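You operate a simulated robot arm through the tools that you are given. There is no shell and no other tool. Be economical: measure what you need, move in short steps, check, and stop when the job is done.

You run a simulated robot arm. Do the job below in one go: nothing can be reset, and whatever is moved stays where it is left.

## Task
Fit the chip that the bolted board names in place of the wrong one.
Fine: free the orange slider, wrong chip to the blue mat, lock the slider again.
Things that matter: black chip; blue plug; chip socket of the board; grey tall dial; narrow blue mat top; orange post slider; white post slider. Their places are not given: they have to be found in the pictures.

Only the result counts: the job must be done as asked and must still hold three seconds after the hand-in. Knocking over, shifting, dropping, spilling or breaking anything else fails it.

## Robot
A 7-joint arm with a two-finger parallel gripper, fixed in place. Base frame: the origin is at the foot of the arm, x ahead of it, y to its left, z up; the work surface is at about z = 800. Lengths are in mm, angles in rad, forces in N, time in s.
With the tool pointing down near the work surface it reaches from about 240 to 680 mm from the base axis. Its first joint turns from -1.152 to 1.152 rad. Payload 2.4 kg.
Tool frame: the origin (TCP) lies between the finger pads and is the grasp point; the fingertips stand 30 mm ahead of it; z points along the fingers, y is the line along which they close. The gripper opens to 94 mm. The fingers are 28 mm wide and 10 mm thick; the gripper's body (50 by 96 mm) begins 55 mm behind the TCP.
Orientation is told as [roll, pitch, yaw] about the base's x, y, z axes, in that order, counted from this pose: with the fingers straight down and closing along the base's y, the tool's x points along the base's -x, its y along +y and its z along -z.

## Interface
- The arm moves only by the tool servo_tool. Its argument "motion" is a list of rows, each a list of 2 entries, a list of its own where there are three numbers: the shift along the tool's x, y, z in units of 20 mm (1.0 is 20 mm), then the turn, a rotation vector about the tool's x, y, z in units of 8 degrees (1.0 is 8 degrees). In form: [[[x, y, z], [wx, wy, wz]], ...]. A call has 1 to 20 rows; each row shifts and turns the commanded pose from where the row before left it, along the tool's axes as they then stand. "gripper" is the opening, from 0 (shut) to 1 (fully open), set as the call begins (left out, the last holds). A call with a number of a shift or a turn outside -1 to 1 is refused whole. Each row takes 0.2 s and may step no farther than 50 mm and 0.15 rad from the row before; otherwise, or with a gripper value out of range, the whole call is refused. Where a pose cannot be reached the arm comes as near as it can. A force on the tool above 40 N (or 10 N above the force at the start of the call, whichever is more), or a blocked arm, ends the call early, and 0.2 s more pass. Each finger travels about 153 mm/s and halts on what it meets, pressing with about 36 N; the grip force reading is that of the motor and also rises with nothing between the fingers. The clock runs only during rows and for 0.2 s after the last one: add rows that do not move to give the fingers time. It gives the time, the measured TCP pose, the force on the tool (base axes), the opening and the grip force at its end, in the units of the frame above (readings bear some noise), with the torque about the TCP (base axes, N m) and any sound that the robot's microphone picked up.
- Cameras (640 x 400 px; columns grow to the right, rows downward): "scene" is fixed at [52.3, 488.9, 1445]; the picture's right is [-0.57, -0.82, 0.00], its down [-0.45, 0.32, -0.83] and it looks along [0.68, -0.48, -0.55] (base axes); focal length 361 px, centre (320, 200). "wrist" rides on the gripper at [76, 14, -102] in the tool frame; the picture's right is [-0.18, 0.98, 0.00], its down [-0.75, -0.14, -0.64] and it looks along [-0.63, -0.12, 0.77] (tool axes); focal length 243 px, centre (320, 200).
- capture(camera): a new picture of that camera. It takes no simulated time.
- pixel_to_xyz(camera, pixels): there is no depth. For up to 12 entries [column, row, z] of the newest picture of that camera ("zoom" is the newest enlarged one), the place [x, y] in the base frame at which the ray of that pixel passes the height z, good to about 3 mm. It takes no simulated time.
- enlarge(camera, box): a new picture of the part [left, top, right, bottom] of that camera's present view, enlarged. It takes no simulated time.
- sign_off(): hands the job in; it is judged then, once.

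Go step by step. Measure first, check grasps and placings, and put right what went wrong. The budget is 80 turns and 46 pictures, counting those below and the enlarged ones. Unless the task says otherwise, let go and move clear before handing in, and close with one line.

The tools are called after "Emit:" as name(argument=value, ...) on one line, values as JSON. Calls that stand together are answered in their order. servo_tool: Moves the arm, as the interface text tells. Its arguments: {"type":"object","properties":{"motion":{"type":"array","items":{"type":"array"}},"gripper":{"type":"number"}},"required":["motion"]} The other tools are called the same way: capture (camera) takes a picture; pixel_to_xyz (camera, pixels) gives the place at which the rays of pixels pass given heights; enlarge (camera, box) takes an enlarged picture of a part of a camera's view; sign_off () hands the job in.

At the start:

```text
clock: 0.0
tool_pos: [440.0, -20.7, 1113.2]
orientation: [-0.001, 0.0, 0.0]
wrist_force: [0.3, 1.0, 0.0]
moment: [-0.01, -0.01, -0.01]
finger_gap: 94.0
grasp_force: 0.1
```

scene: 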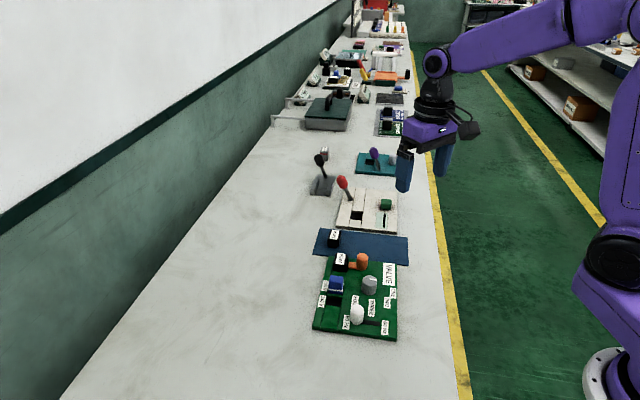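
wrist: 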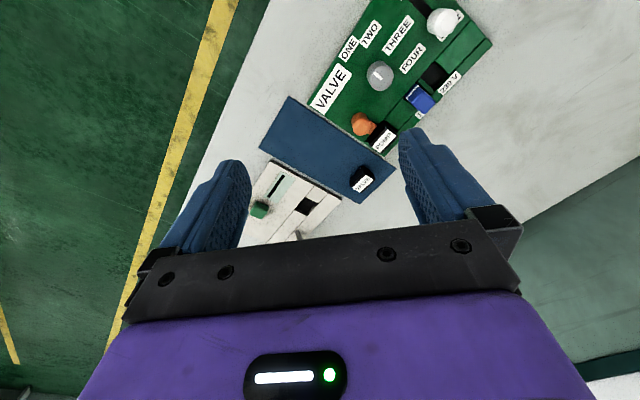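

The green board (scene px about 312-397, 255-340) carries the chip, sliders, dial and plug, and the blue mat sits just beyond it. I'll enlarge both views to read the labels.

Emit:
enlarge(camera="scene", box=[290, 220, 430, 350])

Emit:
enlarge(camera="wrist", box=[240, 0, 500, 210])

```text
3.08 times, centred on (360, 285) of scene
```

zoom: 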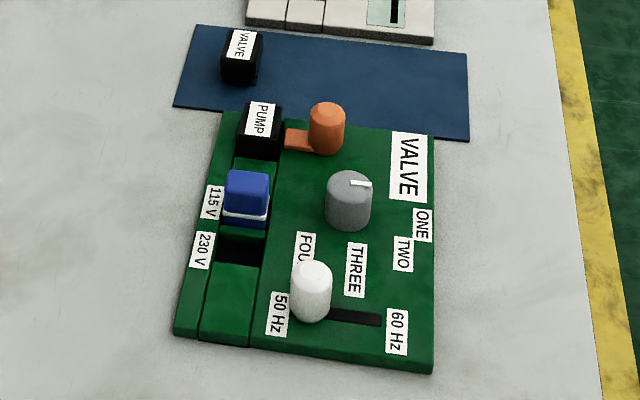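

```text
1.90 times, centred on (370, 105) of wrist
```

zoom: 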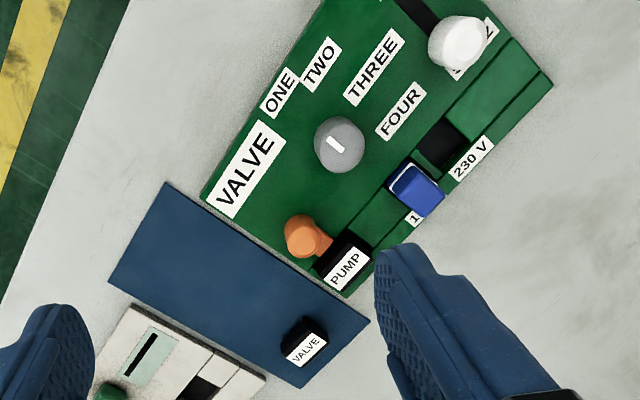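

The board names VALVE; PUMP is in the socket, held by the orange slider's tongue, and the VALVE chip lies on the mat. I'll measure key points in the wrist zoom.

Emit:
pixel_to_xyz(camera="zoom", pixels=[[165, 183, 803], [370, 320, 803], [108, 280, 803], [300, 388, 803], [200, 197, 815], [350, 298, 815], [552, 85, 815], [300, 230, 840], [345, 270, 830], [308, 348, 825], [335, 142, 840], [415, 185, 830]])

Emit:
pixel_to_xyz(camera="scene", pixels=[[314, 229, 803], [408, 237, 803], [313, 255, 803], [408, 265, 803], [313, 330, 803], [397, 341, 803], [362, 256, 850], [342, 257, 830], [334, 233, 825], [357, 308, 850], [369, 280, 840], [336, 278, 835]])

```text
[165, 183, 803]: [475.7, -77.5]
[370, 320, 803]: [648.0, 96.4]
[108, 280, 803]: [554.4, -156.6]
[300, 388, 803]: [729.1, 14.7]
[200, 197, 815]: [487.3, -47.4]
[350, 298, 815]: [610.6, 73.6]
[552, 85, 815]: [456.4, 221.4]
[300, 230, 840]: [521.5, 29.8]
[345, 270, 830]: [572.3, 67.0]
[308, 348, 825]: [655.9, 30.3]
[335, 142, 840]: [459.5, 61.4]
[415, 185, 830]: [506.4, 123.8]
```

```text
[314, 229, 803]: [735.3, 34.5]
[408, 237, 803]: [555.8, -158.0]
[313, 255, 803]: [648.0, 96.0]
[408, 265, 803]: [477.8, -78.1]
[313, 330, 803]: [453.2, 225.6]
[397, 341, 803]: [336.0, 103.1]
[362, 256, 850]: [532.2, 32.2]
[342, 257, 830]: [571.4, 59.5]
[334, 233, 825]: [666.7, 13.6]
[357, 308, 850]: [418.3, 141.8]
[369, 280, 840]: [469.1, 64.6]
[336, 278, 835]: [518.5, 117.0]
```

Positions agree between cameras: board axes lie about 45° to the base. Next I move the wrist camera closer to see the socket, slider and chips.

Emit:
servo_tool(motion=[[[-0.2, 0.385, 0.9], [0, 0, 0]], [[-0.2, 0.385, 0.9], [0, 0, 0]], [[-0.2, 0.385, 0.9], [0, 0, 0]], [[-0.2, 0.385, 0.9], [0, 0, 0]], [[-0.2, 0.385, 0.9], [0, 0, 0]], [[-0.2, 0.385, 0.9], [0, 0, 0]], [[-0.2, 0.385, 0.9], [0, 0, 0]], [[-0.2, 0.385, 0.9], [0, 0, 0]], [[-0.2, 0.385, 0.9], [0, 0, 0]], [[-0.2, 0.385, 0.9], [0, 0, 0]]], gripper=1)

Emit:
enlarge(camera="wrist", box=[160, 0, 480, 200])

```text
clock: 2.2
tool_pos: [477.2, 58.2, 933.0]
orientation: [-0.001, 0.002, -0.001]
wrist_force: [0.1, 0.6, 0.1]
moment: [-0.04, -0.02, 0.03]
finger_gap: 94.0
grasp_force: 0.0
```

```text
2.00 times, centred on (320, 100) of wrist
```

zoom: 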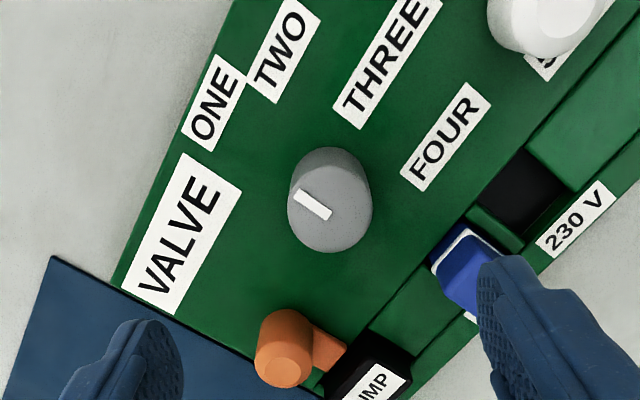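

The socket is at the lower edge (zoom px 370,370), so I need to be further ahead in x. I move +70 mm in x and look again.

Emit:
servo_tool(motion=[[[-0.9, -0.4, 0], [0, 0, 0]], [[-0.9, -0.4, 0], [0, 0, 0]], [[-0.9, -0.4, 0], [0, 0, 0]], [[-0.9, -0.4, 0], [0, 0, 0]], [[0, 0, 0], [0, 0, 0]]])

Emit:
enlarge(camera="wrist", box=[160, 0, 480, 200])

```text
clock: 3.4
tool_pos: [553.1, 25.2, 933.5]
orientation: [0.0, 0.0, -0.001]
wrist_force: [0.0, 0.0, 0.5]
moment: [-0.03, 0.01, -0.01]
finger_gap: 94.0
grasp_force: 0.2
```

```text
2.00 times, centred on (320, 100) of wrist
```

zoom: 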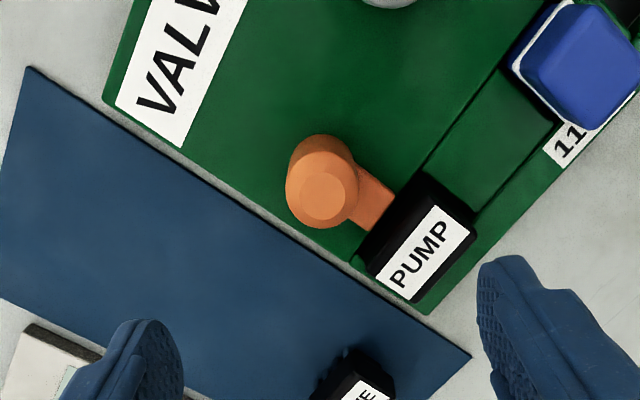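

Clear view: the PUMP chip (px ~420,240) with the orange post (px ~323,195) whose tongue reaches it. I triangulate heights from both cameras.

Emit:
pixel_to_xyz(camera="zoom", pixels=[[323, 198, 840], [323, 198, 850], [323, 198, 860], [423, 253, 820], [423, 253, 830], [423, 253, 840], [428, 314, 810], [355, 263, 810], [107, 98, 810], [470, 355, 802], [370, 195, 820], [500, 70, 815]])

Emit:
pixel_to_xyz(camera="scene", pixels=[[362, 255.1, 840], [362, 255.1, 850], [362, 255.1, 860], [340.5, 259, 820], [340.5, 259, 830], [340.5, 259, 840], [334.5, 234, 820], [334.5, 234, 830]])

Emit:
enlarge(camera="scene", box=[310, 225, 390, 275])

```text
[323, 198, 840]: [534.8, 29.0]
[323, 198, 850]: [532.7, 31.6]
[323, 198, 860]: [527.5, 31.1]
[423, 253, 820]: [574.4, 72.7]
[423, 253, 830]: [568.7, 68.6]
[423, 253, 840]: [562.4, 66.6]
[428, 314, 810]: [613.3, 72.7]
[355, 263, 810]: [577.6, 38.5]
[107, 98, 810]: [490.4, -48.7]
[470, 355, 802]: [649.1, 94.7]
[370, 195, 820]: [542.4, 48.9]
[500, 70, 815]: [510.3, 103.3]
```

```text
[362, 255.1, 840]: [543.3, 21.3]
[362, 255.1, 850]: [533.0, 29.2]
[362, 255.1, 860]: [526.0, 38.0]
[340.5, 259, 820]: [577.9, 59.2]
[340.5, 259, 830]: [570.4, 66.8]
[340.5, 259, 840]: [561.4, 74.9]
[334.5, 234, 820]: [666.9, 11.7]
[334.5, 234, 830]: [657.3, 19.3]
```

```text
8.00 times, centred on (350, 250) of scene
```

zoom: 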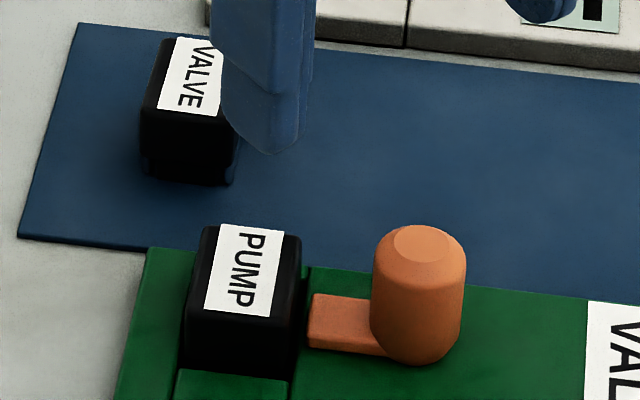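

Post top is about (533, 30, 850) and the PUMP top about (570, 67, 830); the board is at about 45°. I hover over the post with yaw +45° so the fingers close across the slide direction.

Emit:
servo_tool(motion=[[[0.5, 0.12, 0], [0, 0, -0.9375]], [[0, 0, 0], [0, 0, -0.9375]], [[0, 0, 0], [0, 0, -0.9375]], [[0, 0, 0], [0, 0, -0.9375]], [[0, 0, 0], [0, 0, -0.9375]], [[0, 0, 0], [0, 0, -0.9375]], [[0.4, -0.4, 0], [0, 0, 0]], [[0, 0, 0], [0, 0, 0]]], gripper=0.55)

Emit:
capture(camera="wrist")

```text
clock: 5.2
tool_pos: [541.6, 15.4, 933.2]
orientation: [0.0, 0.001, 0.789]
wrist_force: [0.2, -0.7, -0.9]
moment: [-0.02, 0.0, -0.01]
finger_gap: 51.9
grasp_force: 0.0
```

```text
38 pictures are left
```

wrist: 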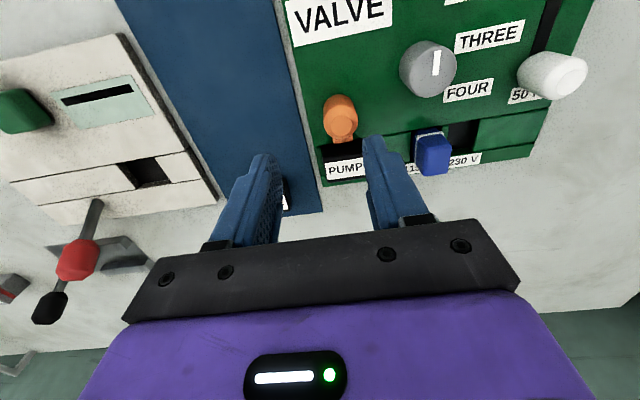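

Yaw is right. I centre over the post (tool shift −4, +16 mm) and descend to TCP z≈875 for a check first.

Emit:
servo_tool(motion=[[[-0.21, 0.82, 0.4], [0, 0, 0]], [[0, 0, 1], [0, 0, 0]], [[0, 0, 1], [0, 0, 0]], [[0, 0, 0], [0, 0, 0]]])

Emit:
enlarge(camera="wrist", box=[200, 60, 480, 235])

Emit:
enlarge(camera="scene", box=[310, 220, 406, 280])

```text
clock: 6.2
tool_pos: [534.5, 30.0, 886.2]
orientation: [0.0, 0.0, 0.785]
wrist_force: [0.0, 0.4, -0.5]
moment: [-0.01, 0.02, -0.04]
finger_gap: 51.8
grasp_force: 0.2
```

```text
2.29 times, centred on (340, 148) of wrist
```

zoom: 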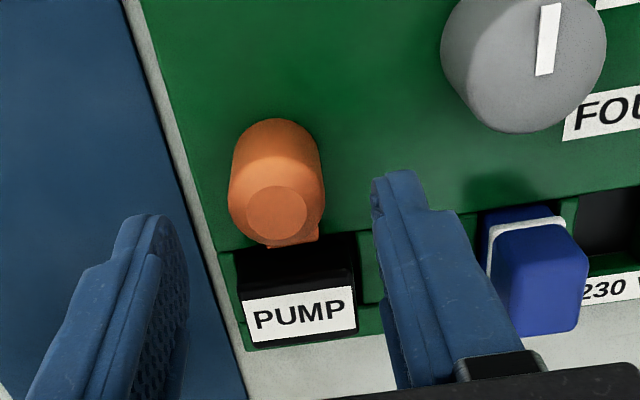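

```text
6.67 times, centred on (358, 250) of scene
```

zoom: 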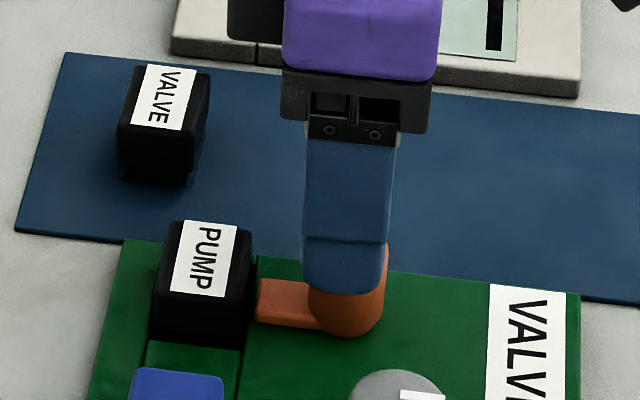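

The fingers straddle the post. I descend to z≈853 and close on it.

Emit:
servo_tool(motion=[[[0, 0, 0.8], [0, 0, 0]], [[0, 0, 0.85], [0, 0, 0]], [[0, 0, 0], [0, 0, 0]]])

Emit:
servo_tool(motion=[[[0, 0, 0], [0, 0, 0]], [[0, 0, 0], [0, 0, 0]]], gripper=0.15)

Emit:
enlarge(camera="wrist", box=[200, 60, 480, 235])

```text
clock: 7.0
tool_pos: [532.3, 30.3, 852.6]
orientation: [-0.001, 0.001, 0.786]
wrist_force: [0.6, -0.5, -0.5]
moment: [-0.02, -0.02, 0.0]
finger_gap: 51.5
grasp_force: 0.1
```

```text
clock: 7.6
tool_pos: [532.2, 31.0, 851.9]
orientation: [-0.001, -0.002, 0.784]
wrist_force: [6.1, -5.7, -5.5]
moment: [0.56, 0.18, -0.04]
finger_gap: 27.0
grasp_force: 45.3
```

```text
2.29 times, centred on (340, 148) of wrist
```

zoom: 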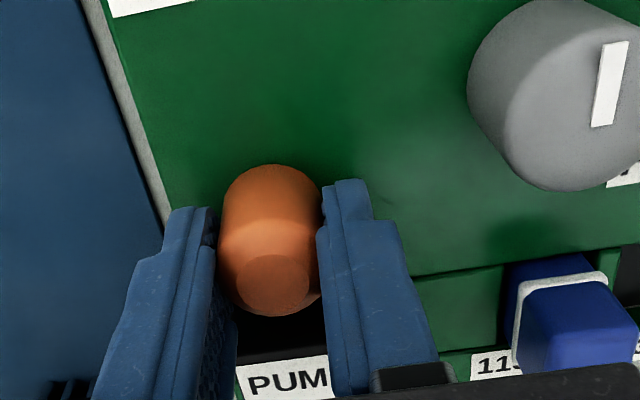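

The post is gripped (gap 27). I slide it along tool +x (away from the chip) in small steps and watch the force.

Emit:
servo_tool(motion=[[[0.25, -0.05, 0], [0, 0, 0]], [[0.25, 0, 0], [0, 0, 0]], [[0, 0, 0], [0, 0, 0]]])

Emit:
enlarge(camera="scene", box=[310, 220, 406, 280])

```text
clock: 8.4
tool_pos: [526.2, 24.7, 853.1]
orientation: [0.0, -0.003, 0.784]
wrist_force: [2.7, 0.1, 4.2]
moment: [0.86, -0.02, -0.09]
finger_gap: 26.9
grasp_force: 45.4
```

```text
6.67 times, centred on (358, 250) of scene
```

zoom: 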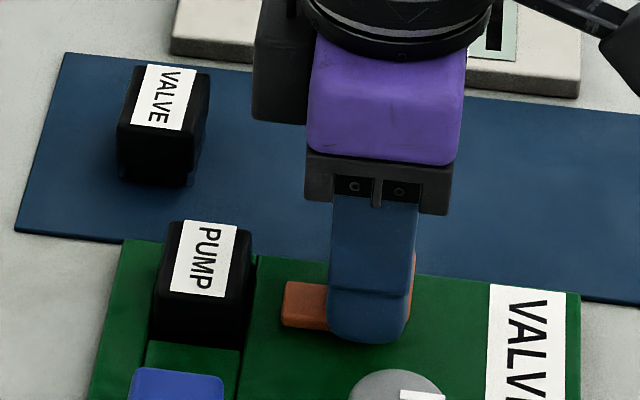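

It slides easily; the tongue has moved off (px 257→283). I continue until it stops.

Emit:
servo_tool(motion=[[[0.25, 0, 0], [0, 0, 0]], [[0.25, 0, 0], [0, 0, 0]], [[0, 0, 0], [0, 0, 0]]])

Emit:
servo_tool(motion=[[[0.2, 0, 0], [0, 0, 0]], [[0.2, 0, 0], [0, 0, 0]], [[0, 0, 0], [0, 0, 0]]])

Emit:
enlarge(camera="scene", box=[310, 220, 406, 280])

```text
clock: 9.2
tool_pos: [518.9, 17.5, 853.5]
orientation: [0.001, 0.0, 0.788]
wrist_force: [-7.5, 12.3, 15.5]
moment: [0.06, -0.74, 0.08]
finger_gap: 27.0
grasp_force: 45.0
```

```text
clock: 10.0
tool_pos: [516.7, 15.4, 853.7]
orientation: [-0.005, -0.004, 0.792]
wrist_force: [16.6, 33.0, -7.5]
moment: [1.48, -0.13, -0.12]
finger_gap: 26.9
grasp_force: 44.9
```

```text
6.67 times, centred on (358, 250) of scene
```

zoom: 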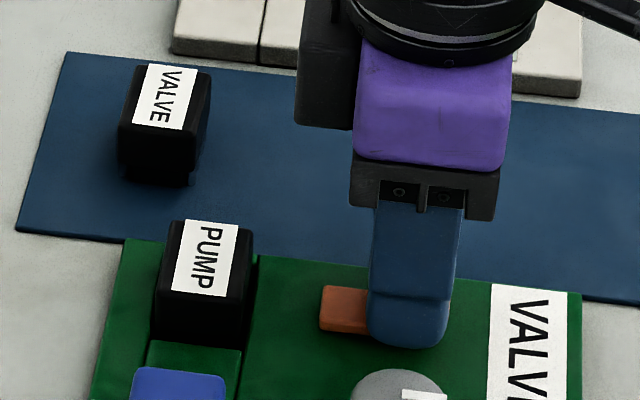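

The slider reached its stop after ~22 mm (force up). I ease back slightly, open and rise.

Emit:
servo_tool(motion=[[[-0.22, 0, 0], [0, 0, 0]], [[0, 0, 0], [0, 0, 0]]])

Emit:
servo_tool(motion=[[[0, 0, 0], [0, 0, 0]], [[0, 0, 0], [0, 0, 0]], [[0, 0, -0.8], [0, 0, 0]], [[0, 0, -0.8], [0, 0, 0]], [[0, 0, -0.8], [0, 0, 0]], [[0, 0, -0.8], [0, 0, 0]], [[0, 0, 0], [0, 0, 0]]], gripper=0.55)

Emit:
enlarge(camera="scene", box=[310, 220, 406, 280])

Emit:
enlarge(camera="wrist", box=[200, 60, 480, 235])

```text
clock: 10.6
tool_pos: [515.9, 13.7, 852.8]
orientation: [0.002, 0.002, 0.79]
wrist_force: [1.9, 22.9, 2.9]
moment: [-0.13, -0.68, 0.06]
finger_gap: 27.0
grasp_force: 44.7
```

```text
clock: 12.2
tool_pos: [516.3, 13.5, 916.4]
orientation: [0.001, 0.0, 0.785]
wrist_force: [0.5, 0.3, -0.4]
moment: [0.0, -0.02, 0.0]
finger_gap: 51.7
grasp_force: 0.1
```

```text
6.67 times, centred on (358, 250) of scene
```

zoom: 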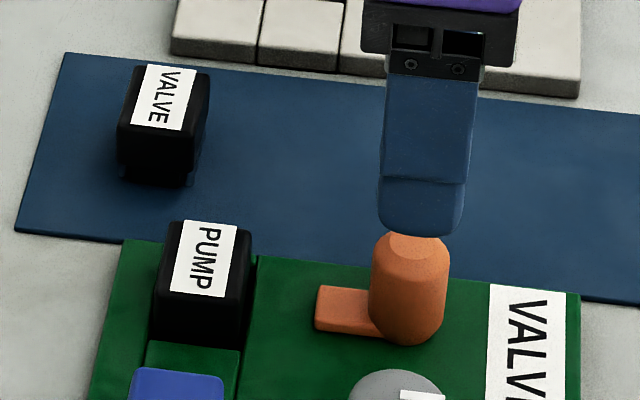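

```text
2.29 times, centred on (340, 148) of wrist
```

zoom: 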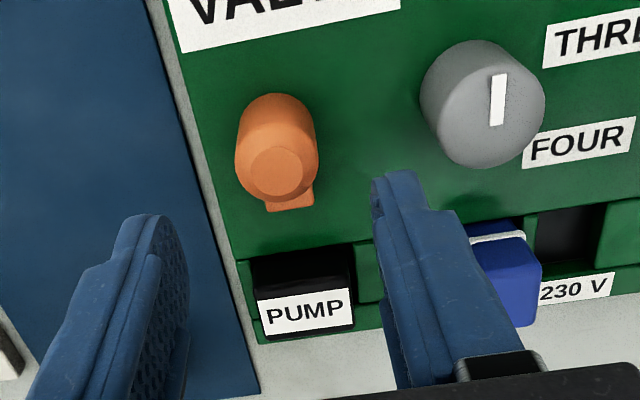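

Slider freed, tongue clear. Now I measure PUMP's top outline from this view.

Emit:
pixel_to_xyz(camera="zoom", pixels=[[257, 303, 830], [350, 289, 830], [354, 325, 830], [264, 336, 830], [306, 313, 830], [240, 262, 812], [262, 344, 812], [380, 300, 812]])

Emit:
pixel_to_xyz(camera="scene", pixels=[[337, 253.2, 830], [345.5, 253.7, 830], [343.6, 264.4, 830], [335.7, 263.3, 830]])

```text
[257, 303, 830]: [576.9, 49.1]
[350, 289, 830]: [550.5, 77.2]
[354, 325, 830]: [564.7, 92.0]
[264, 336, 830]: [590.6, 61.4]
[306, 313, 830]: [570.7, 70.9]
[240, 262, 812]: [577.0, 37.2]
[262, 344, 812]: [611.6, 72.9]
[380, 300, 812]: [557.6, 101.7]
```

```text
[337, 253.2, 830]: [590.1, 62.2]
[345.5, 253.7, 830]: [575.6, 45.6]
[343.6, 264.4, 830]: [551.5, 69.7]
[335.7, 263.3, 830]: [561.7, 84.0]
```

PUMP centre is about (570, 67.5), long side across the fingers' closing line. I move over it with a wider gap and go partly down.

Emit:
servo_tool(motion=[[[-0.95, 0, 0], [0, 0, 0]], [[-0.95, 0, 0], [0, 0, 0]], [[-0.95, 0, 0], [0, 0, 0]], [[-0.95, 0, 0], [0, 0, 0]], [[0, 0, 0.9], [0, 0, 0]], [[0, 0, 0.8], [0, 0, 0]], [[0, 0, 0], [0, 0, 0]]], gripper=0.75)

Emit:
enlarge(camera="wrist", box=[200, 60, 480, 235])

Emit:
enlarge(camera="scene", box=[310, 220, 406, 280])

```text
clock: 13.8
tool_pos: [571.0, 65.8, 882.4]
orientation: [-0.001, 0.0, 0.785]
wrist_force: [0.4, 0.1, -0.3]
moment: [0.0, 0.02, 0.0]
finger_gap: 70.6
grasp_force: 0.1
```

```text
2.29 times, centred on (340, 148) of wrist
```

zoom: 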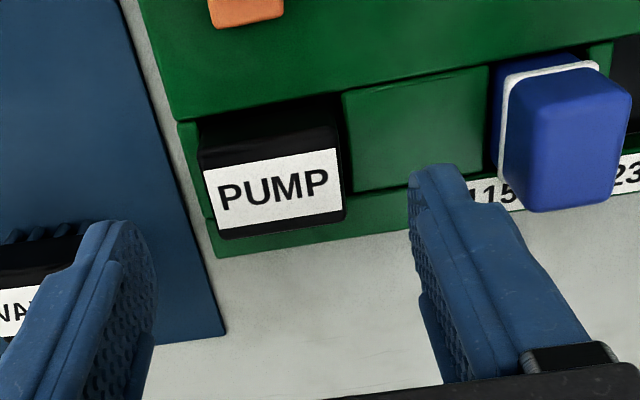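

```text
6.67 times, centred on (358, 250) of scene
```

zoom: 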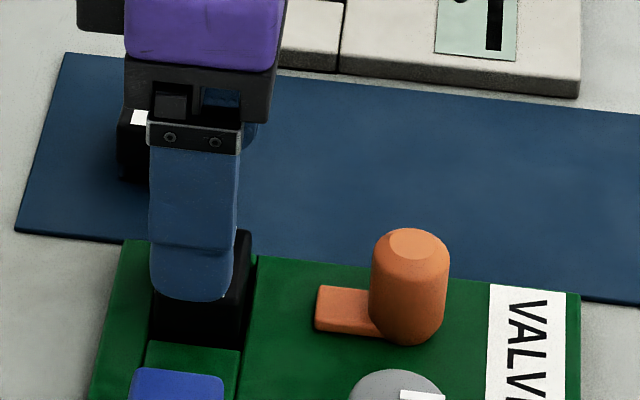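

The fingers straddle PUMP, with VALVE well clear. I verify the chip centre from this closer view before descending.

Emit:
pixel_to_xyz(camera="zoom", pixels=[[273, 190, 832]])

Emit:
enlarge(camera="wrist", box=[200, 60, 480, 235])

Emit:
pixel_to_xyz(camera="zoom", pixels=[[203, 171, 832], [336, 150, 832], [342, 212, 832], [218, 229, 832], [273, 190, 832], [346, 95, 814], [355, 192, 814], [180, 124, 812], [217, 258, 812]])

```text
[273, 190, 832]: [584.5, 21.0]
```

```text
2.29 times, centred on (340, 148) of wrist
```

zoom: 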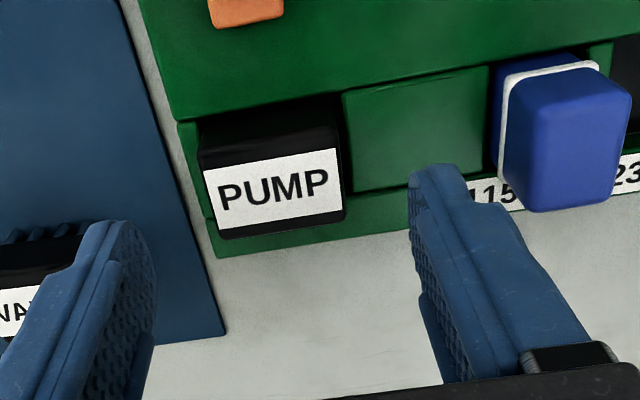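

```text
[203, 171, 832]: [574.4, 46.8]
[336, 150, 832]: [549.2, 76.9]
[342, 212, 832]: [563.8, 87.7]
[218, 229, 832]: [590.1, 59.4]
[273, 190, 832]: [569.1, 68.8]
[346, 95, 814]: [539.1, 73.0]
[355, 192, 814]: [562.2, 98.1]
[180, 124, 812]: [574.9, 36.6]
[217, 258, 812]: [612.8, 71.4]
```

PUMP's centre is (569.5, 67.7): I correct by 2.5 mm, lower to z≈848 and close.

Emit:
servo_tool(motion=[[[0, 0.12, 0.7], [0, 0, 0]], [[0, 0, 0.7], [0, 0, 0]], [[0, 0, 0.35], [0, 0, 0]], [[0, 0, 0], [0, 0, 0]]])

Emit:
servo_tool(motion=[[[0, 0, 0], [0, 0, 0]], [[0, 0, 0], [0, 0, 0]]], gripper=0.3)

Emit:
enlarge(camera="wrist", box=[200, 60, 480, 235])

```text
clock: 14.8
tool_pos: [566.9, 69.6, 846.7]
orientation: [0.0, 0.0, 0.785]
wrist_force: [-0.3, 0.4, 0.2]
moment: [-0.01, 0.0, 0.01]
finger_gap: 70.4
grasp_force: 0.1
```

```text
clock: 15.4
tool_pos: [568.3, 68.7, 847.4]
orientation: [-0.002, -0.001, 0.784]
wrist_force: [4.7, -5.0, 0.5]
moment: [-0.18, -0.15, 0.0]
finger_gap: 40.8
grasp_force: 36.8
```

```text
2.29 times, centred on (340, 148) of wrist
```

zoom: 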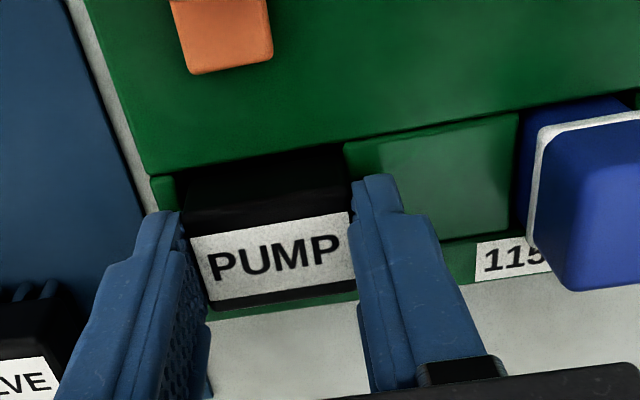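

PUMP is gripped (gap 40.8) at TCP (568.3, 68.7, 847.4), which I record as the seat pose. I lift straight up.

Emit:
servo_tool(motion=[[[0, -0.02, -0.3], [0, 0, 0]], [[0, -0.02, -0.4], [0, 0, 0]], [[0, 0, -0.5], [0, 0, 0]], [[0, 0, -0.8], [0, 0, 0]], [[0, 0, -0.8], [0, 0, 0]], [[0, 0, -0.8], [0, 0, 0]], [[0, 0, 0], [0, 0, 0]]])

Emit:
capture(camera="scene")

Emit:
enlarge(camera="wrist", box=[180, 40, 500, 240])

```text
clock: 17.0
tool_pos: [567.4, 68.9, 919.0]
orientation: [0.0, 0.001, 0.786]
wrist_force: [-0.1, 0.3, -0.4]
moment: [-0.01, -0.02, 0.01]
finger_gap: 40.6
grasp_force: 36.0
```

```text
26 pictures are left
```

scene: 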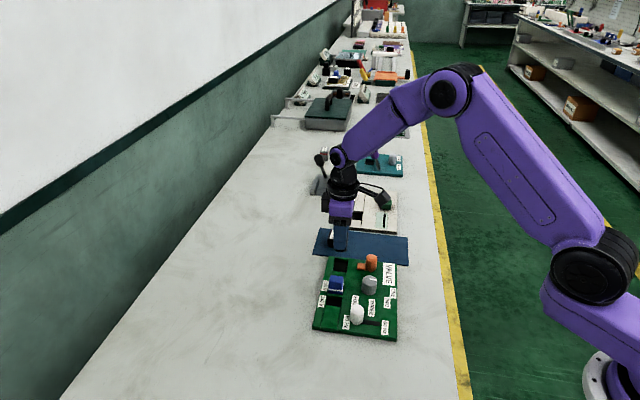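

```text
2.00 times, centred on (340, 140) of wrist
```

zoom: 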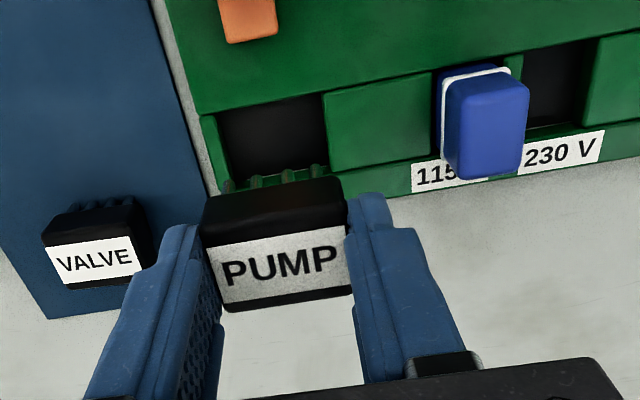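

PUMP is out, the socket is open. I measure the socket opening and VALVE chip from this view.

Emit:
pixel_to_xyz(camera="zoom", pixels=[[95, 261, 820], [95, 261, 830], [95, 261, 840], [46, 248, 832], [130, 234, 832], [142, 271, 832], [59, 284, 832], [215, 108, 812], [322, 94, 812], [327, 168, 812], [230, 184, 812], [325, 95, 812]])

Emit:
pixel_to_xyz(camera="scene", pixels=[[334.5, 234.6, 820], [334.5, 234.6, 830], [334.5, 234.6, 840]])

```text
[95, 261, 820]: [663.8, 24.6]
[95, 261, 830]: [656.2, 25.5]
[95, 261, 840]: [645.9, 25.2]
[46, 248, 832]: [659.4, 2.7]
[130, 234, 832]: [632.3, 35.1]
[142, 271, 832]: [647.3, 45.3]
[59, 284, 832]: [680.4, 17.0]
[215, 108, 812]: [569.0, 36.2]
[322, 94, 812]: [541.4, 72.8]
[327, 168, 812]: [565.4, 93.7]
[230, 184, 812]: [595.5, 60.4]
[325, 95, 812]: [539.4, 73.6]
```

```text
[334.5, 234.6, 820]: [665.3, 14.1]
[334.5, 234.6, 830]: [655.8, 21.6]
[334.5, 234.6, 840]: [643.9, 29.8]
```

VALVE top is about (651, 25, 834). I carry PUMP to a free mat spot at (587, −46) and lower it near the surface.

Emit:
servo_tool(motion=[[[0.678, -0.95, 0], [0, 0, 0]], [[0.678, -0.95, 0], [0, 0, 0]], [[0.678, -0.95, 0], [0, 0, 0]], [[0.678, -0.95, 0], [0, 0, 0]], [[0.678, -0.95, 0], [0, 0, 0]], [[0, 0, 0.9], [0, 0, 0]], [[0, 0, 0.9], [0, 0, 0]], [[0, 0, 0.9], [0, 0, 0]], [[0, 0, 0.3], [0, 0, 0]], [[0, 0, 0], [0, 0, 0]]])

Emit:
enlarge(camera="scene", box=[302, 210, 414, 280])

```text
clock: 19.2
tool_pos: [589.7, -46.9, 860.5]
orientation: [0.001, -0.001, 0.786]
wrist_force: [0.1, -0.8, -0.6]
moment: [0.01, -0.01, 0.01]
finger_gap: 40.7
grasp_force: 36.1
```

```text
5.71 times, centred on (358, 245) of scene
```

zoom: 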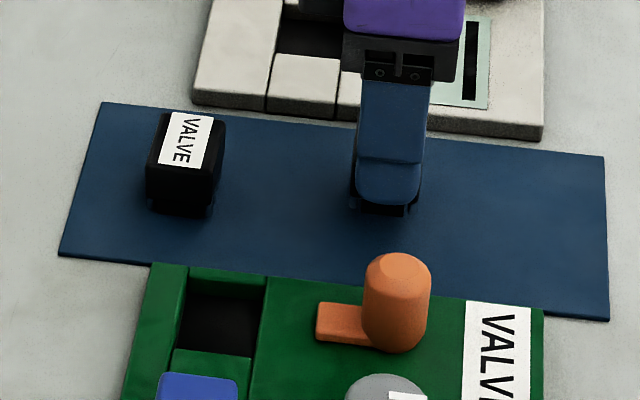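

PUMP hangs over the middle of the mat. I lower in 2 mm steps until contact shows.

Emit:
servo_tool(motion=[[[0, 0, 0.15], [0, 0, 0]], [[0, 0, 0.15], [0, 0, 0]], [[0, 0, 0.1], [0, 0, 0]], [[0, 0, 0], [0, 0, 0]]])

Emit:
servo_tool(motion=[[[0, 0, 0.08], [0, 0, 0]], [[0, 0, 0.08], [0, 0, 0]], [[0, 0, 0], [0, 0, 0]]])

```text
clock: 20.2
tool_pos: [587.2, -47.6, 851.5]
orientation: [0.001, 0.001, 0.785]
wrist_force: [0.4, 0.0, -0.1]
moment: [0.01, 0.02, 0.03]
finger_gap: 40.5
grasp_force: 36.0
```

```text
clock: 21.0
tool_pos: [588.7, -47.6, 849.0]
orientation: [-0.002, -0.002, 0.786]
wrist_force: [-13.3, -0.6, 35.1]
moment: [-0.08, 0.52, -0.01]
finger_gap: 40.7
grasp_force: 36.6
```

Contact (35 N up) at z≈849–850. I ease up 1 mm, open and rise.

Emit:
servo_tool(motion=[[[0, 0, -0.06], [0, 0, 0]], [[0, 0, 0], [0, 0, 0]]])

Emit:
servo_tool(motion=[[[0, 0, 0], [0, 0, 0]], [[0, 0, 0], [0, 0, 0]], [[0, 0, -0.5], [0, 0, 0]], [[0, 0, -0.9], [0, 0, 0]], [[0, 0, -0.9], [0, 0, 0]], [[0, 0, -0.9], [0, 0, 0]], [[0, 0, 0], [0, 0, 0]]], gripper=0.75)

Emit:
enlarge(camera="scene", box=[302, 210, 414, 280])

```text
clock: 21.6
tool_pos: [587.4, -46.8, 849.4]
orientation: [0.0, -0.003, 0.784]
wrist_force: [-1.2, -0.1, 19.0]
moment: [-0.01, 0.08, 0.01]
finger_gap: 40.6
grasp_force: 36.1
```

```text
clock: 23.2
tool_pos: [586.6, -47.8, 913.8]
orientation: [0.0, 0.002, 0.787]
wrist_force: [0.5, -0.4, 0.6]
moment: [0.03, 0.01, 0.0]
finger_gap: 70.4
grasp_force: 0.0
```

```text
5.71 times, centred on (358, 245) of scene
```

zoom: 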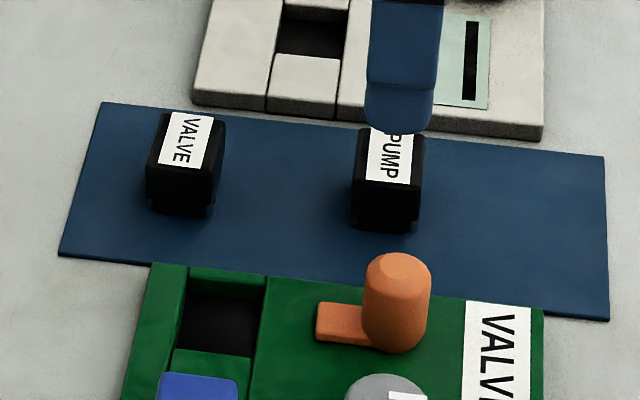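

PUMP stands on the mat. I move over VALVE at about (651, 25) and look for its exact position and angle.

Emit:
servo_tool(motion=[[[-0.97, 0.06, 0], [0, 0, 0]], [[-0.97, 0.06, 0], [0, 0, 0]], [[-0.97, 0.06, 0], [0, 0, 0]], [[-0.97, 0.06, 0], [0, 0, 0]], [[-0.97, 0.06, 0], [0, 0, 0]], [[0, 0, 0], [0, 0, 0]]], gripper=1)

Emit:
enlarge(camera="wrist", box=[200, 60, 440, 210])

```text
clock: 24.6
tool_pos: [653.3, 25.4, 914.9]
orientation: [0.0, -0.001, 0.786]
wrist_force: [0.2, 0.1, 0.5]
moment: [-0.02, 0.03, 0.02]
finger_gap: 93.9
grasp_force: 0.0
```

```text
2.67 times, centred on (320, 135) of wrist
```

zoom: 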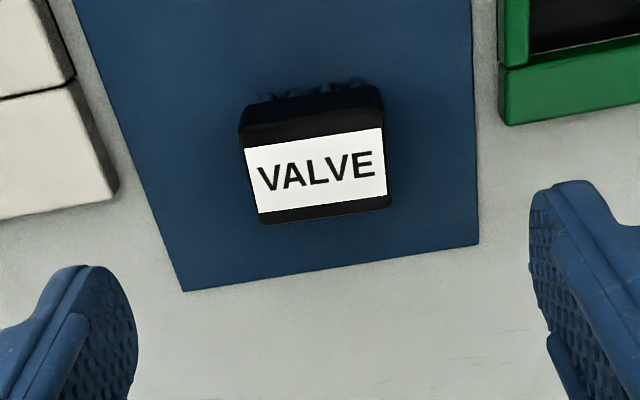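

Emit:
pixel_to_xyz(camera="zoom", pixels=[[244, 148, 834], [383, 128, 834], [386, 196, 834], [257, 213, 834], [317, 171, 834], [240, 130, 833], [382, 105, 833], [260, 223, 833], [390, 206, 833], [183, 291, 802], [479, 244, 802]])

```text
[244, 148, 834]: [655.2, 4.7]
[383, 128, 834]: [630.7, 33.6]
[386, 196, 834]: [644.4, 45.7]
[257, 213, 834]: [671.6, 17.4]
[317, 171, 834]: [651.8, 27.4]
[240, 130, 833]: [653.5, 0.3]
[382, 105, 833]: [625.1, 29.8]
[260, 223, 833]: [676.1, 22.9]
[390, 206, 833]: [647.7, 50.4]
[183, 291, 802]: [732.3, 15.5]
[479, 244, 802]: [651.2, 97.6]
```

VALVE is aligned with the tool, centre (650.5, 25.4). I correct by 2 mm each way, descend to z≈849.5 and close.

Emit:
servo_tool(motion=[[[0.1, 0.1, 0], [0, 0, 0]], [[0, 0, 0.9], [0, 0, 0]], [[0, 0, 0.9], [0, 0, 0]], [[0, 0, 0.9], [0, 0, 0]], [[0, 0, 0.55], [0, 0, 0]], [[0, 0, 0], [0, 0, 0]], [[0, 0, 0], [0, 0, 0]]], gripper=0.75)

Emit:
servo_tool(motion=[[[0, 0, 0], [0, 0, 0]], [[0, 0, 0], [0, 0, 0]], [[0, 0, 0], [0, 0, 0]]], gripper=0.3)

Emit:
enlarge(camera="wrist", box=[200, 60, 480, 235])

```text
clock: 26.2
tool_pos: [650.2, 25.0, 848.2]
orientation: [-0.001, 0.0, 0.784]
wrist_force: [0.5, -0.1, 0.0]
moment: [0.0, 0.03, -0.01]
finger_gap: 70.5
grasp_force: 0.0
```

```text
clock: 27.0
tool_pos: [650.5, 25.2, 848.9]
orientation: [-0.002, 0.0, 0.786]
wrist_force: [1.3, -0.1, 2.1]
moment: [-0.04, -0.08, 0.03]
finger_gap: 40.6
grasp_force: 36.2
```

```text
2.29 times, centred on (340, 148) of wrist
```

zoom: 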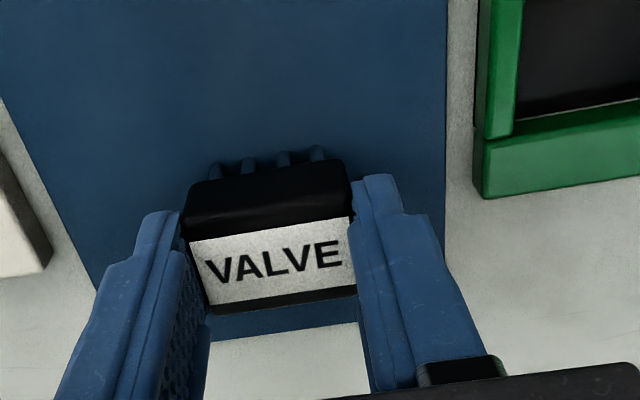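

VALVE is gripped nearly identically to how PUMP was. I lift it and carry it above the socket.

Emit:
servo_tool(motion=[[[0, 0, -0.5], [0, 0, 0]], [[0, 0, -0.9], [0, 0, 0]], [[0, 0, -0.9], [0, 0, 0]], [[0, 0, -0.9], [0, 0, 0]], [[0.275, 0.887, 0], [0, 0, 0]], [[0.275, 0.887, 0], [0, 0, 0]], [[0.275, 0.887, 0], [0, 0, 0]], [[0.275, 0.887, 0], [0, 0, 0]], [[0.275, 0.887, 0], [0, 0, 0]], [[0, 0, 0], [0, 0, 0]], [[0, 0, 0], [0, 0, 0]]])

Emit:
servo_tool(motion=[[[0, 0, 0], [0, 0, 0]]])

Emit:
enlarge(camera="wrist", box=[180, 40, 500, 240])

```text
clock: 29.4
tool_pos: [570.6, 67.9, 912.9]
orientation: [0.0, 0.002, 0.784]
wrist_force: [1.0, -0.3, 0.1]
moment: [-0.03, -0.01, 0.02]
finger_gap: 40.7
grasp_force: 35.8
```

```text
clock: 29.8
tool_pos: [569.8, 67.7, 912.6]
orientation: [0.0, 0.001, 0.784]
wrist_force: [0.1, 0.4, -0.8]
moment: [0.0, 0.04, 0.0]
finger_gap: 40.6
grasp_force: 36.2
```

```text
2.00 times, centred on (340, 140) of wrist
```

zoom: 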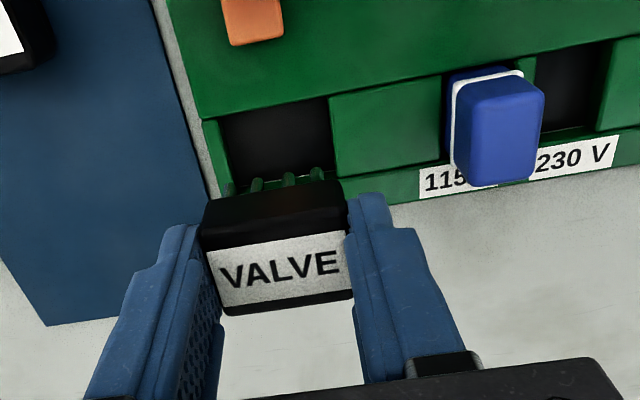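

The TCP is ~2 mm short in tool y versus the recorded seat pose, and the image shift agrees. I correct and descend to just above the socket.

Emit:
servo_tool(motion=[[[0.04, 0.11, 0], [0, 0, 0]], [[0, 0, 0.9], [0, 0, 0]], [[0, 0, 0.9], [0, 0, 0]], [[0, 0, 0.6], [0, 0, 0]], [[0, 0, 0], [0, 0, 0]], [[0, 0, 0], [0, 0, 0]]])

Emit:
servo_tool(motion=[[[0, 0, 0], [0, 0, 0]]])

Emit:
enlarge(camera="wrist", box=[200, 60, 480, 235])

Emit:
enlarge(camera="scene", box=[310, 220, 406, 280])

```text
clock: 31.2
tool_pos: [565.7, 69.0, 866.8]
orientation: [-0.001, -0.001, 0.786]
wrist_force: [-0.3, -0.2, -0.2]
moment: [0.01, -0.01, -0.03]
finger_gap: 40.9
grasp_force: 36.3
```

```text
clock: 31.6
tool_pos: [566.4, 68.3, 866.1]
orientation: [0.0, 0.0, 0.785]
wrist_force: [0.4, 0.1, -0.8]
moment: [0.0, 0.0, -0.02]
finger_gap: 40.8
grasp_force: 35.8
```

```text
2.29 times, centred on (340, 148) of wrist
```

zoom: 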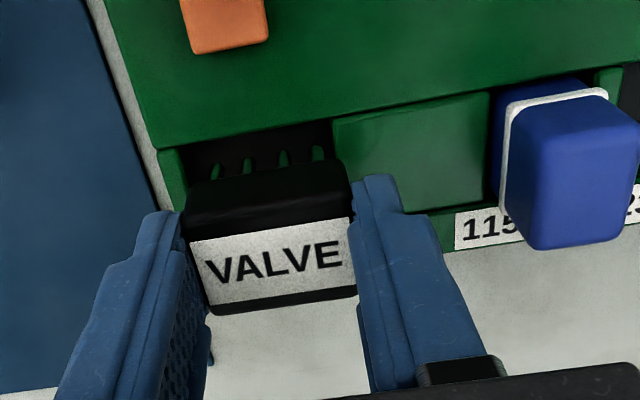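

```text
6.67 times, centred on (358, 250) of scene
```

zoom: 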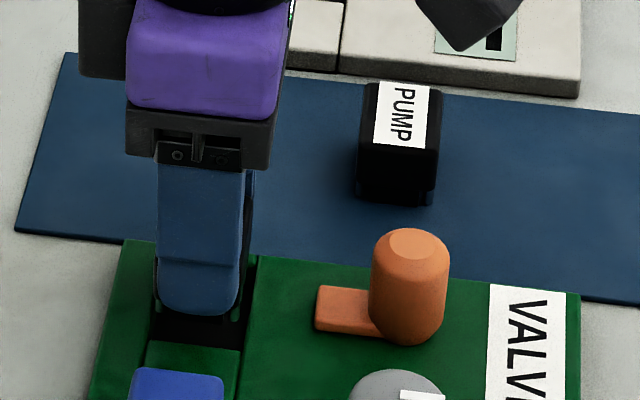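

Averages put me ~1 mm off in each axis from the seat pose. I trim and lower gently into the socket, watching force.

Emit:
servo_tool(motion=[[[-0.06, -0.045, 0.1], [0, 0, 0]], [[0, 0, 0.15], [0, 0, 0]], [[0, 0, 0.15], [0, 0, 0]], [[0, 0, 0], [0, 0, 0]]])

Emit:
servo_tool(motion=[[[0, 0, 0.1], [0, 0, 0]], [[0, 0, 0.1], [0, 0, 0]], [[0, 0, 0], [0, 0, 0]]])

```text
clock: 32.6
tool_pos: [568.0, 68.2, 857.9]
orientation: [-0.002, 0.001, 0.785]
wrist_force: [-3.9, -0.1, 9.5]
moment: [0.13, 0.12, 0.05]
finger_gap: 40.8
grasp_force: 35.7
```

```text
clock: 33.4
tool_pos: [569.1, 70.3, 853.5]
orientation: [-0.003, -0.005, 0.786]
wrist_force: [-3.8, -3.8, 35.5]
moment: [0.03, 0.2, 0.07]
finger_gap: 40.9
grasp_force: 36.0
```

Upward force reached 35 N at z 853.5 with some −u push. I look before pressing more.

Emit:
enlarge(camera="wrist", box=[200, 60, 480, 235])

Emit:
enlarge(camera="scene", box=[318, 240, 366, 270])

```text
2.29 times, centred on (340, 148) of wrist
```

zoom: 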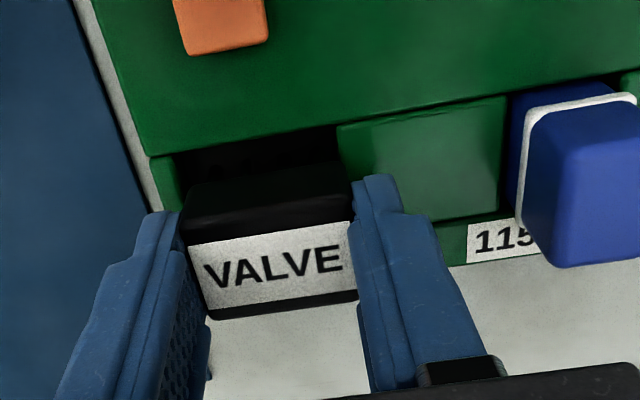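

```text
13.33 times, centred on (342, 255) of scene
```

zoom: 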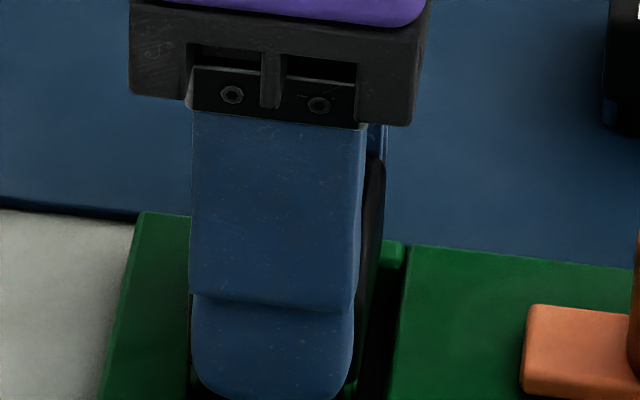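

Compared with PUMP's seated view (115 label 475,245 → now 467,225), the tool sits ~3 mm too far +u and ~1.5 mm too far +v. I raise 6 mm and shift accordingly.

Emit:
servo_tool(motion=[[[0, 0, -0.35], [0, 0, 0]], [[0.14, -0.06, 0], [0, 0, 0]], [[0, 0, 0], [0, 0, 0]]])

Emit:
servo_tool(motion=[[[0, 0, 0], [0, 0, 0]]])

Emit:
enlarge(camera="wrist", box=[200, 60, 480, 235])

```text
clock: 34.2
tool_pos: [566.0, 67.7, 859.4]
orientation: [0.0, 0.001, 0.787]
wrist_force: [-0.1, 0.2, -0.1]
moment: [-0.03, 0.01, 0.0]
finger_gap: 40.9
grasp_force: 35.6
```

```text
clock: 34.6
tool_pos: [566.4, 67.7, 859.4]
orientation: [0.001, 0.0, 0.786]
wrist_force: [0.7, -0.1, -1.2]
moment: [0.02, -0.03, -0.04]
finger_gap: 40.9
grasp_force: 36.2
```

```text
2.29 times, centred on (340, 148) of wrist
```

zoom: 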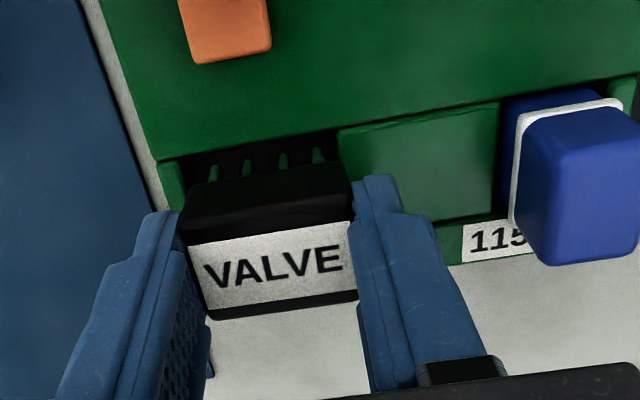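

Back-projecting the tongue corner and the 115 label shows I'm now within ~1 mm of the seated pose. I lower again in small steps.

Emit:
servo_tool(motion=[[[-0.01, -0.02, 0.12], [0, 0, 0]], [[0, 0, 0.12], [0, 0, 0]], [[0, 0, 0], [0, 0, 0]]])

Emit:
servo_tool(motion=[[[0, 0, 0.1], [0, 0, 0]], [[0, 0, 0], [0, 0, 0]]])

```text
clock: 35.4
tool_pos: [566.8, 67.8, 854.8]
orientation: [0.0, 0.001, 0.786]
wrist_force: [0.2, 0.0, 0.1]
moment: [0.0, -0.01, -0.02]
finger_gap: 40.8
grasp_force: 35.3
```

```text
clock: 36.0
tool_pos: [568.2, 67.7, 852.4]
orientation: [-0.002, -0.002, 0.786]
wrist_force: [1.7, -1.5, -1.1]
moment: [-0.08, -0.1, -0.02]
finger_gap: 40.7
grasp_force: 36.1
```

No vertical force now at z 852.4, so the chip is going in. I continue down.

Emit:
servo_tool(motion=[[[0, 0, 0.1], [0, 0, 0]], [[0, 0, 0.05], [0, 0, 0]], [[0, 0, 0], [0, 0, 0]]])

Emit:
servo_tool(motion=[[[0, 0, 0.06], [0, 0, 0]], [[0, 0, 0], [0, 0, 0]]])

Emit:
enlarge(camera="wrist", box=[200, 60, 480, 235])

```text
clock: 36.8
tool_pos: [567.0, 67.2, 850.5]
orientation: [-0.001, 0.0, 0.787]
wrist_force: [-0.3, 0.4, -0.3]
moment: [0.0, 0.0, 0.02]
finger_gap: 40.5
grasp_force: 36.0
```

```text
clock: 37.4
tool_pos: [566.2, 67.1, 848.4]
orientation: [0.0, 0.0, 0.785]
wrist_force: [0.9, 1.1, 0.1]
moment: [0.05, -0.01, 0.0]
finger_gap: 40.8
grasp_force: 36.0
```

```text
2.29 times, centred on (340, 148) of wrist
```

zoom: 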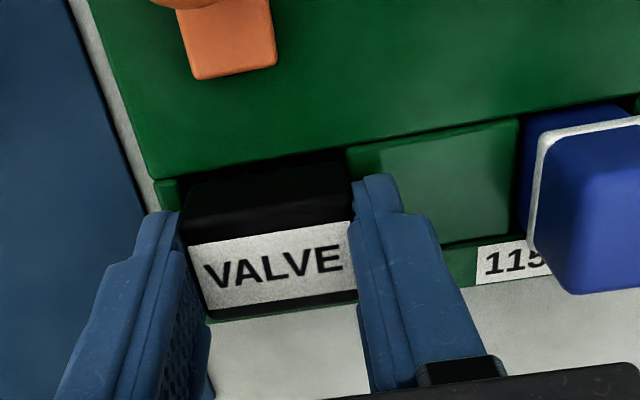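

It's nearly level with the earlier seated view and still force-free. I lower by 1 mm steps until it bottoms out.

Emit:
servo_tool(motion=[[[0, 0, 0.05], [0, 0, 0]], [[0, 0, 0], [0, 0, 0]]])

Emit:
servo_tool(motion=[[[0, 0, 0.05], [0, 0, 0]], [[0, 0, 0], [0, 0, 0]]])

```text
clock: 38.0
tool_pos: [566.8, 66.6, 846.9]
orientation: [-0.001, 0.0, 0.786]
wrist_force: [3.1, 1.0, 0.0]
moment: [0.03, -0.08, 0.01]
finger_gap: 40.9
grasp_force: 35.8
```

```text
clock: 38.6
tool_pos: [568.3, 67.0, 845.6]
orientation: [-0.001, -0.002, 0.785]
wrist_force: [3.8, 3.8, 0.9]
moment: [0.13, -0.1, 0.0]
finger_gap: 40.9
grasp_force: 35.3
```

A slight +u push (5 N) with no vertical load: I give 0.5 mm that way and keep lowering.

Emit:
servo_tool(motion=[[[-0.03, 0, 0.04], [0, 0, 0]], [[0, 0, 0], [0, 0, 0]]])

Emit:
servo_tool(motion=[[[0, 0, 0.05], [0, 0, 0]], [[0, 0, 0], [0, 0, 0]]])

Emit:
enlarge(camera="scene", box=[318, 240, 366, 270])

```text
clock: 39.2
tool_pos: [566.5, 67.5, 845.9]
orientation: [0.002, 0.003, 0.787]
wrist_force: [-0.2, 0.0, -0.5]
moment: [0.04, -0.04, -0.02]
finger_gap: 40.8
grasp_force: 35.8
```

```text
clock: 39.8
tool_pos: [567.4, 67.4, 845.6]
orientation: [0.0, -0.001, 0.785]
wrist_force: [1.6, -0.3, -0.9]
moment: [-0.06, -0.06, 0.05]
finger_gap: 41.0
grasp_force: 35.5
```

```text
13.33 times, centred on (342, 255) of scene
```

zoom: 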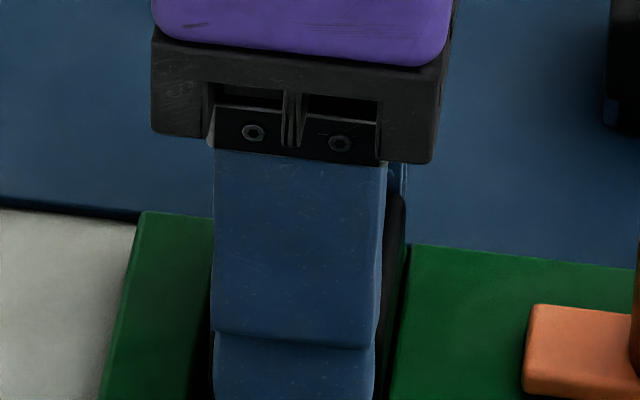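

Still no bottom contact; I go on by 1 mm steps.

Emit:
servo_tool(motion=[[[0, 0, 0.05], [0, 0, 0]], [[0, 0, 0], [0, 0, 0]]])

Emit:
servo_tool(motion=[[[0, 0, 0.04], [0, 0, 0]], [[0, 0, 0], [0, 0, 0]]])

```text
clock: 40.4
tool_pos: [567.2, 67.0, 843.6]
orientation: [0.001, -0.001, 0.787]
wrist_force: [0.0, -1.7, -1.1]
moment: [-0.08, -0.02, 0.06]
finger_gap: 40.7
grasp_force: 35.9
```

```text
clock: 41.0
tool_pos: [567.6, 67.7, 842.8]
orientation: [0.0, 0.001, 0.785]
wrist_force: [0.7, -1.4, -0.3]
moment: [0.01, -0.03, 0.01]
finger_gap: 40.7
grasp_force: 36.0
```

No bottom yet at z 842.8. I check the wrist view for the chip's height relative to the socket rim.

Emit:
enlarge(camera="wrist", box=[200, 60, 480, 235])

```text
2.29 times, centred on (340, 148) of wrist
```

zoom: 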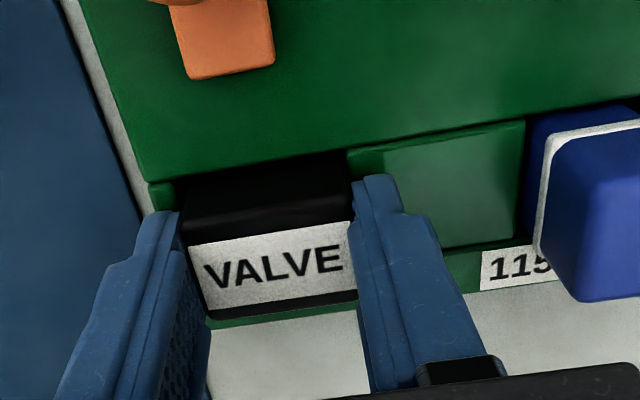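

Chip looks close to seated; I lower a little further to find the floor.

Emit:
servo_tool(motion=[[[0, 0, 0.05], [0, 0, 0]], [[0, 0, 0], [0, 0, 0]]])

Emit:
servo_tool(motion=[[[0, 0, 0.05], [0, 0, 0]], [[0, 0, 0], [0, 0, 0]]])

```text
clock: 41.6
tool_pos: [567.2, 67.7, 842.7]
orientation: [0.001, -0.002, 0.783]
wrist_force: [-4.3, -0.9, 17.6]
moment: [-0.04, 0.22, 0.03]
finger_gap: 41.2
grasp_force: 36.2
```

```text
clock: 42.2
tool_pos: [568.1, 67.5, 841.4]
orientation: [-0.002, -0.003, 0.788]
wrist_force: [-3.0, 5.5, 23.3]
moment: [0.2, 0.25, 0.0]
finger_gap: 40.7
grasp_force: 36.0
```

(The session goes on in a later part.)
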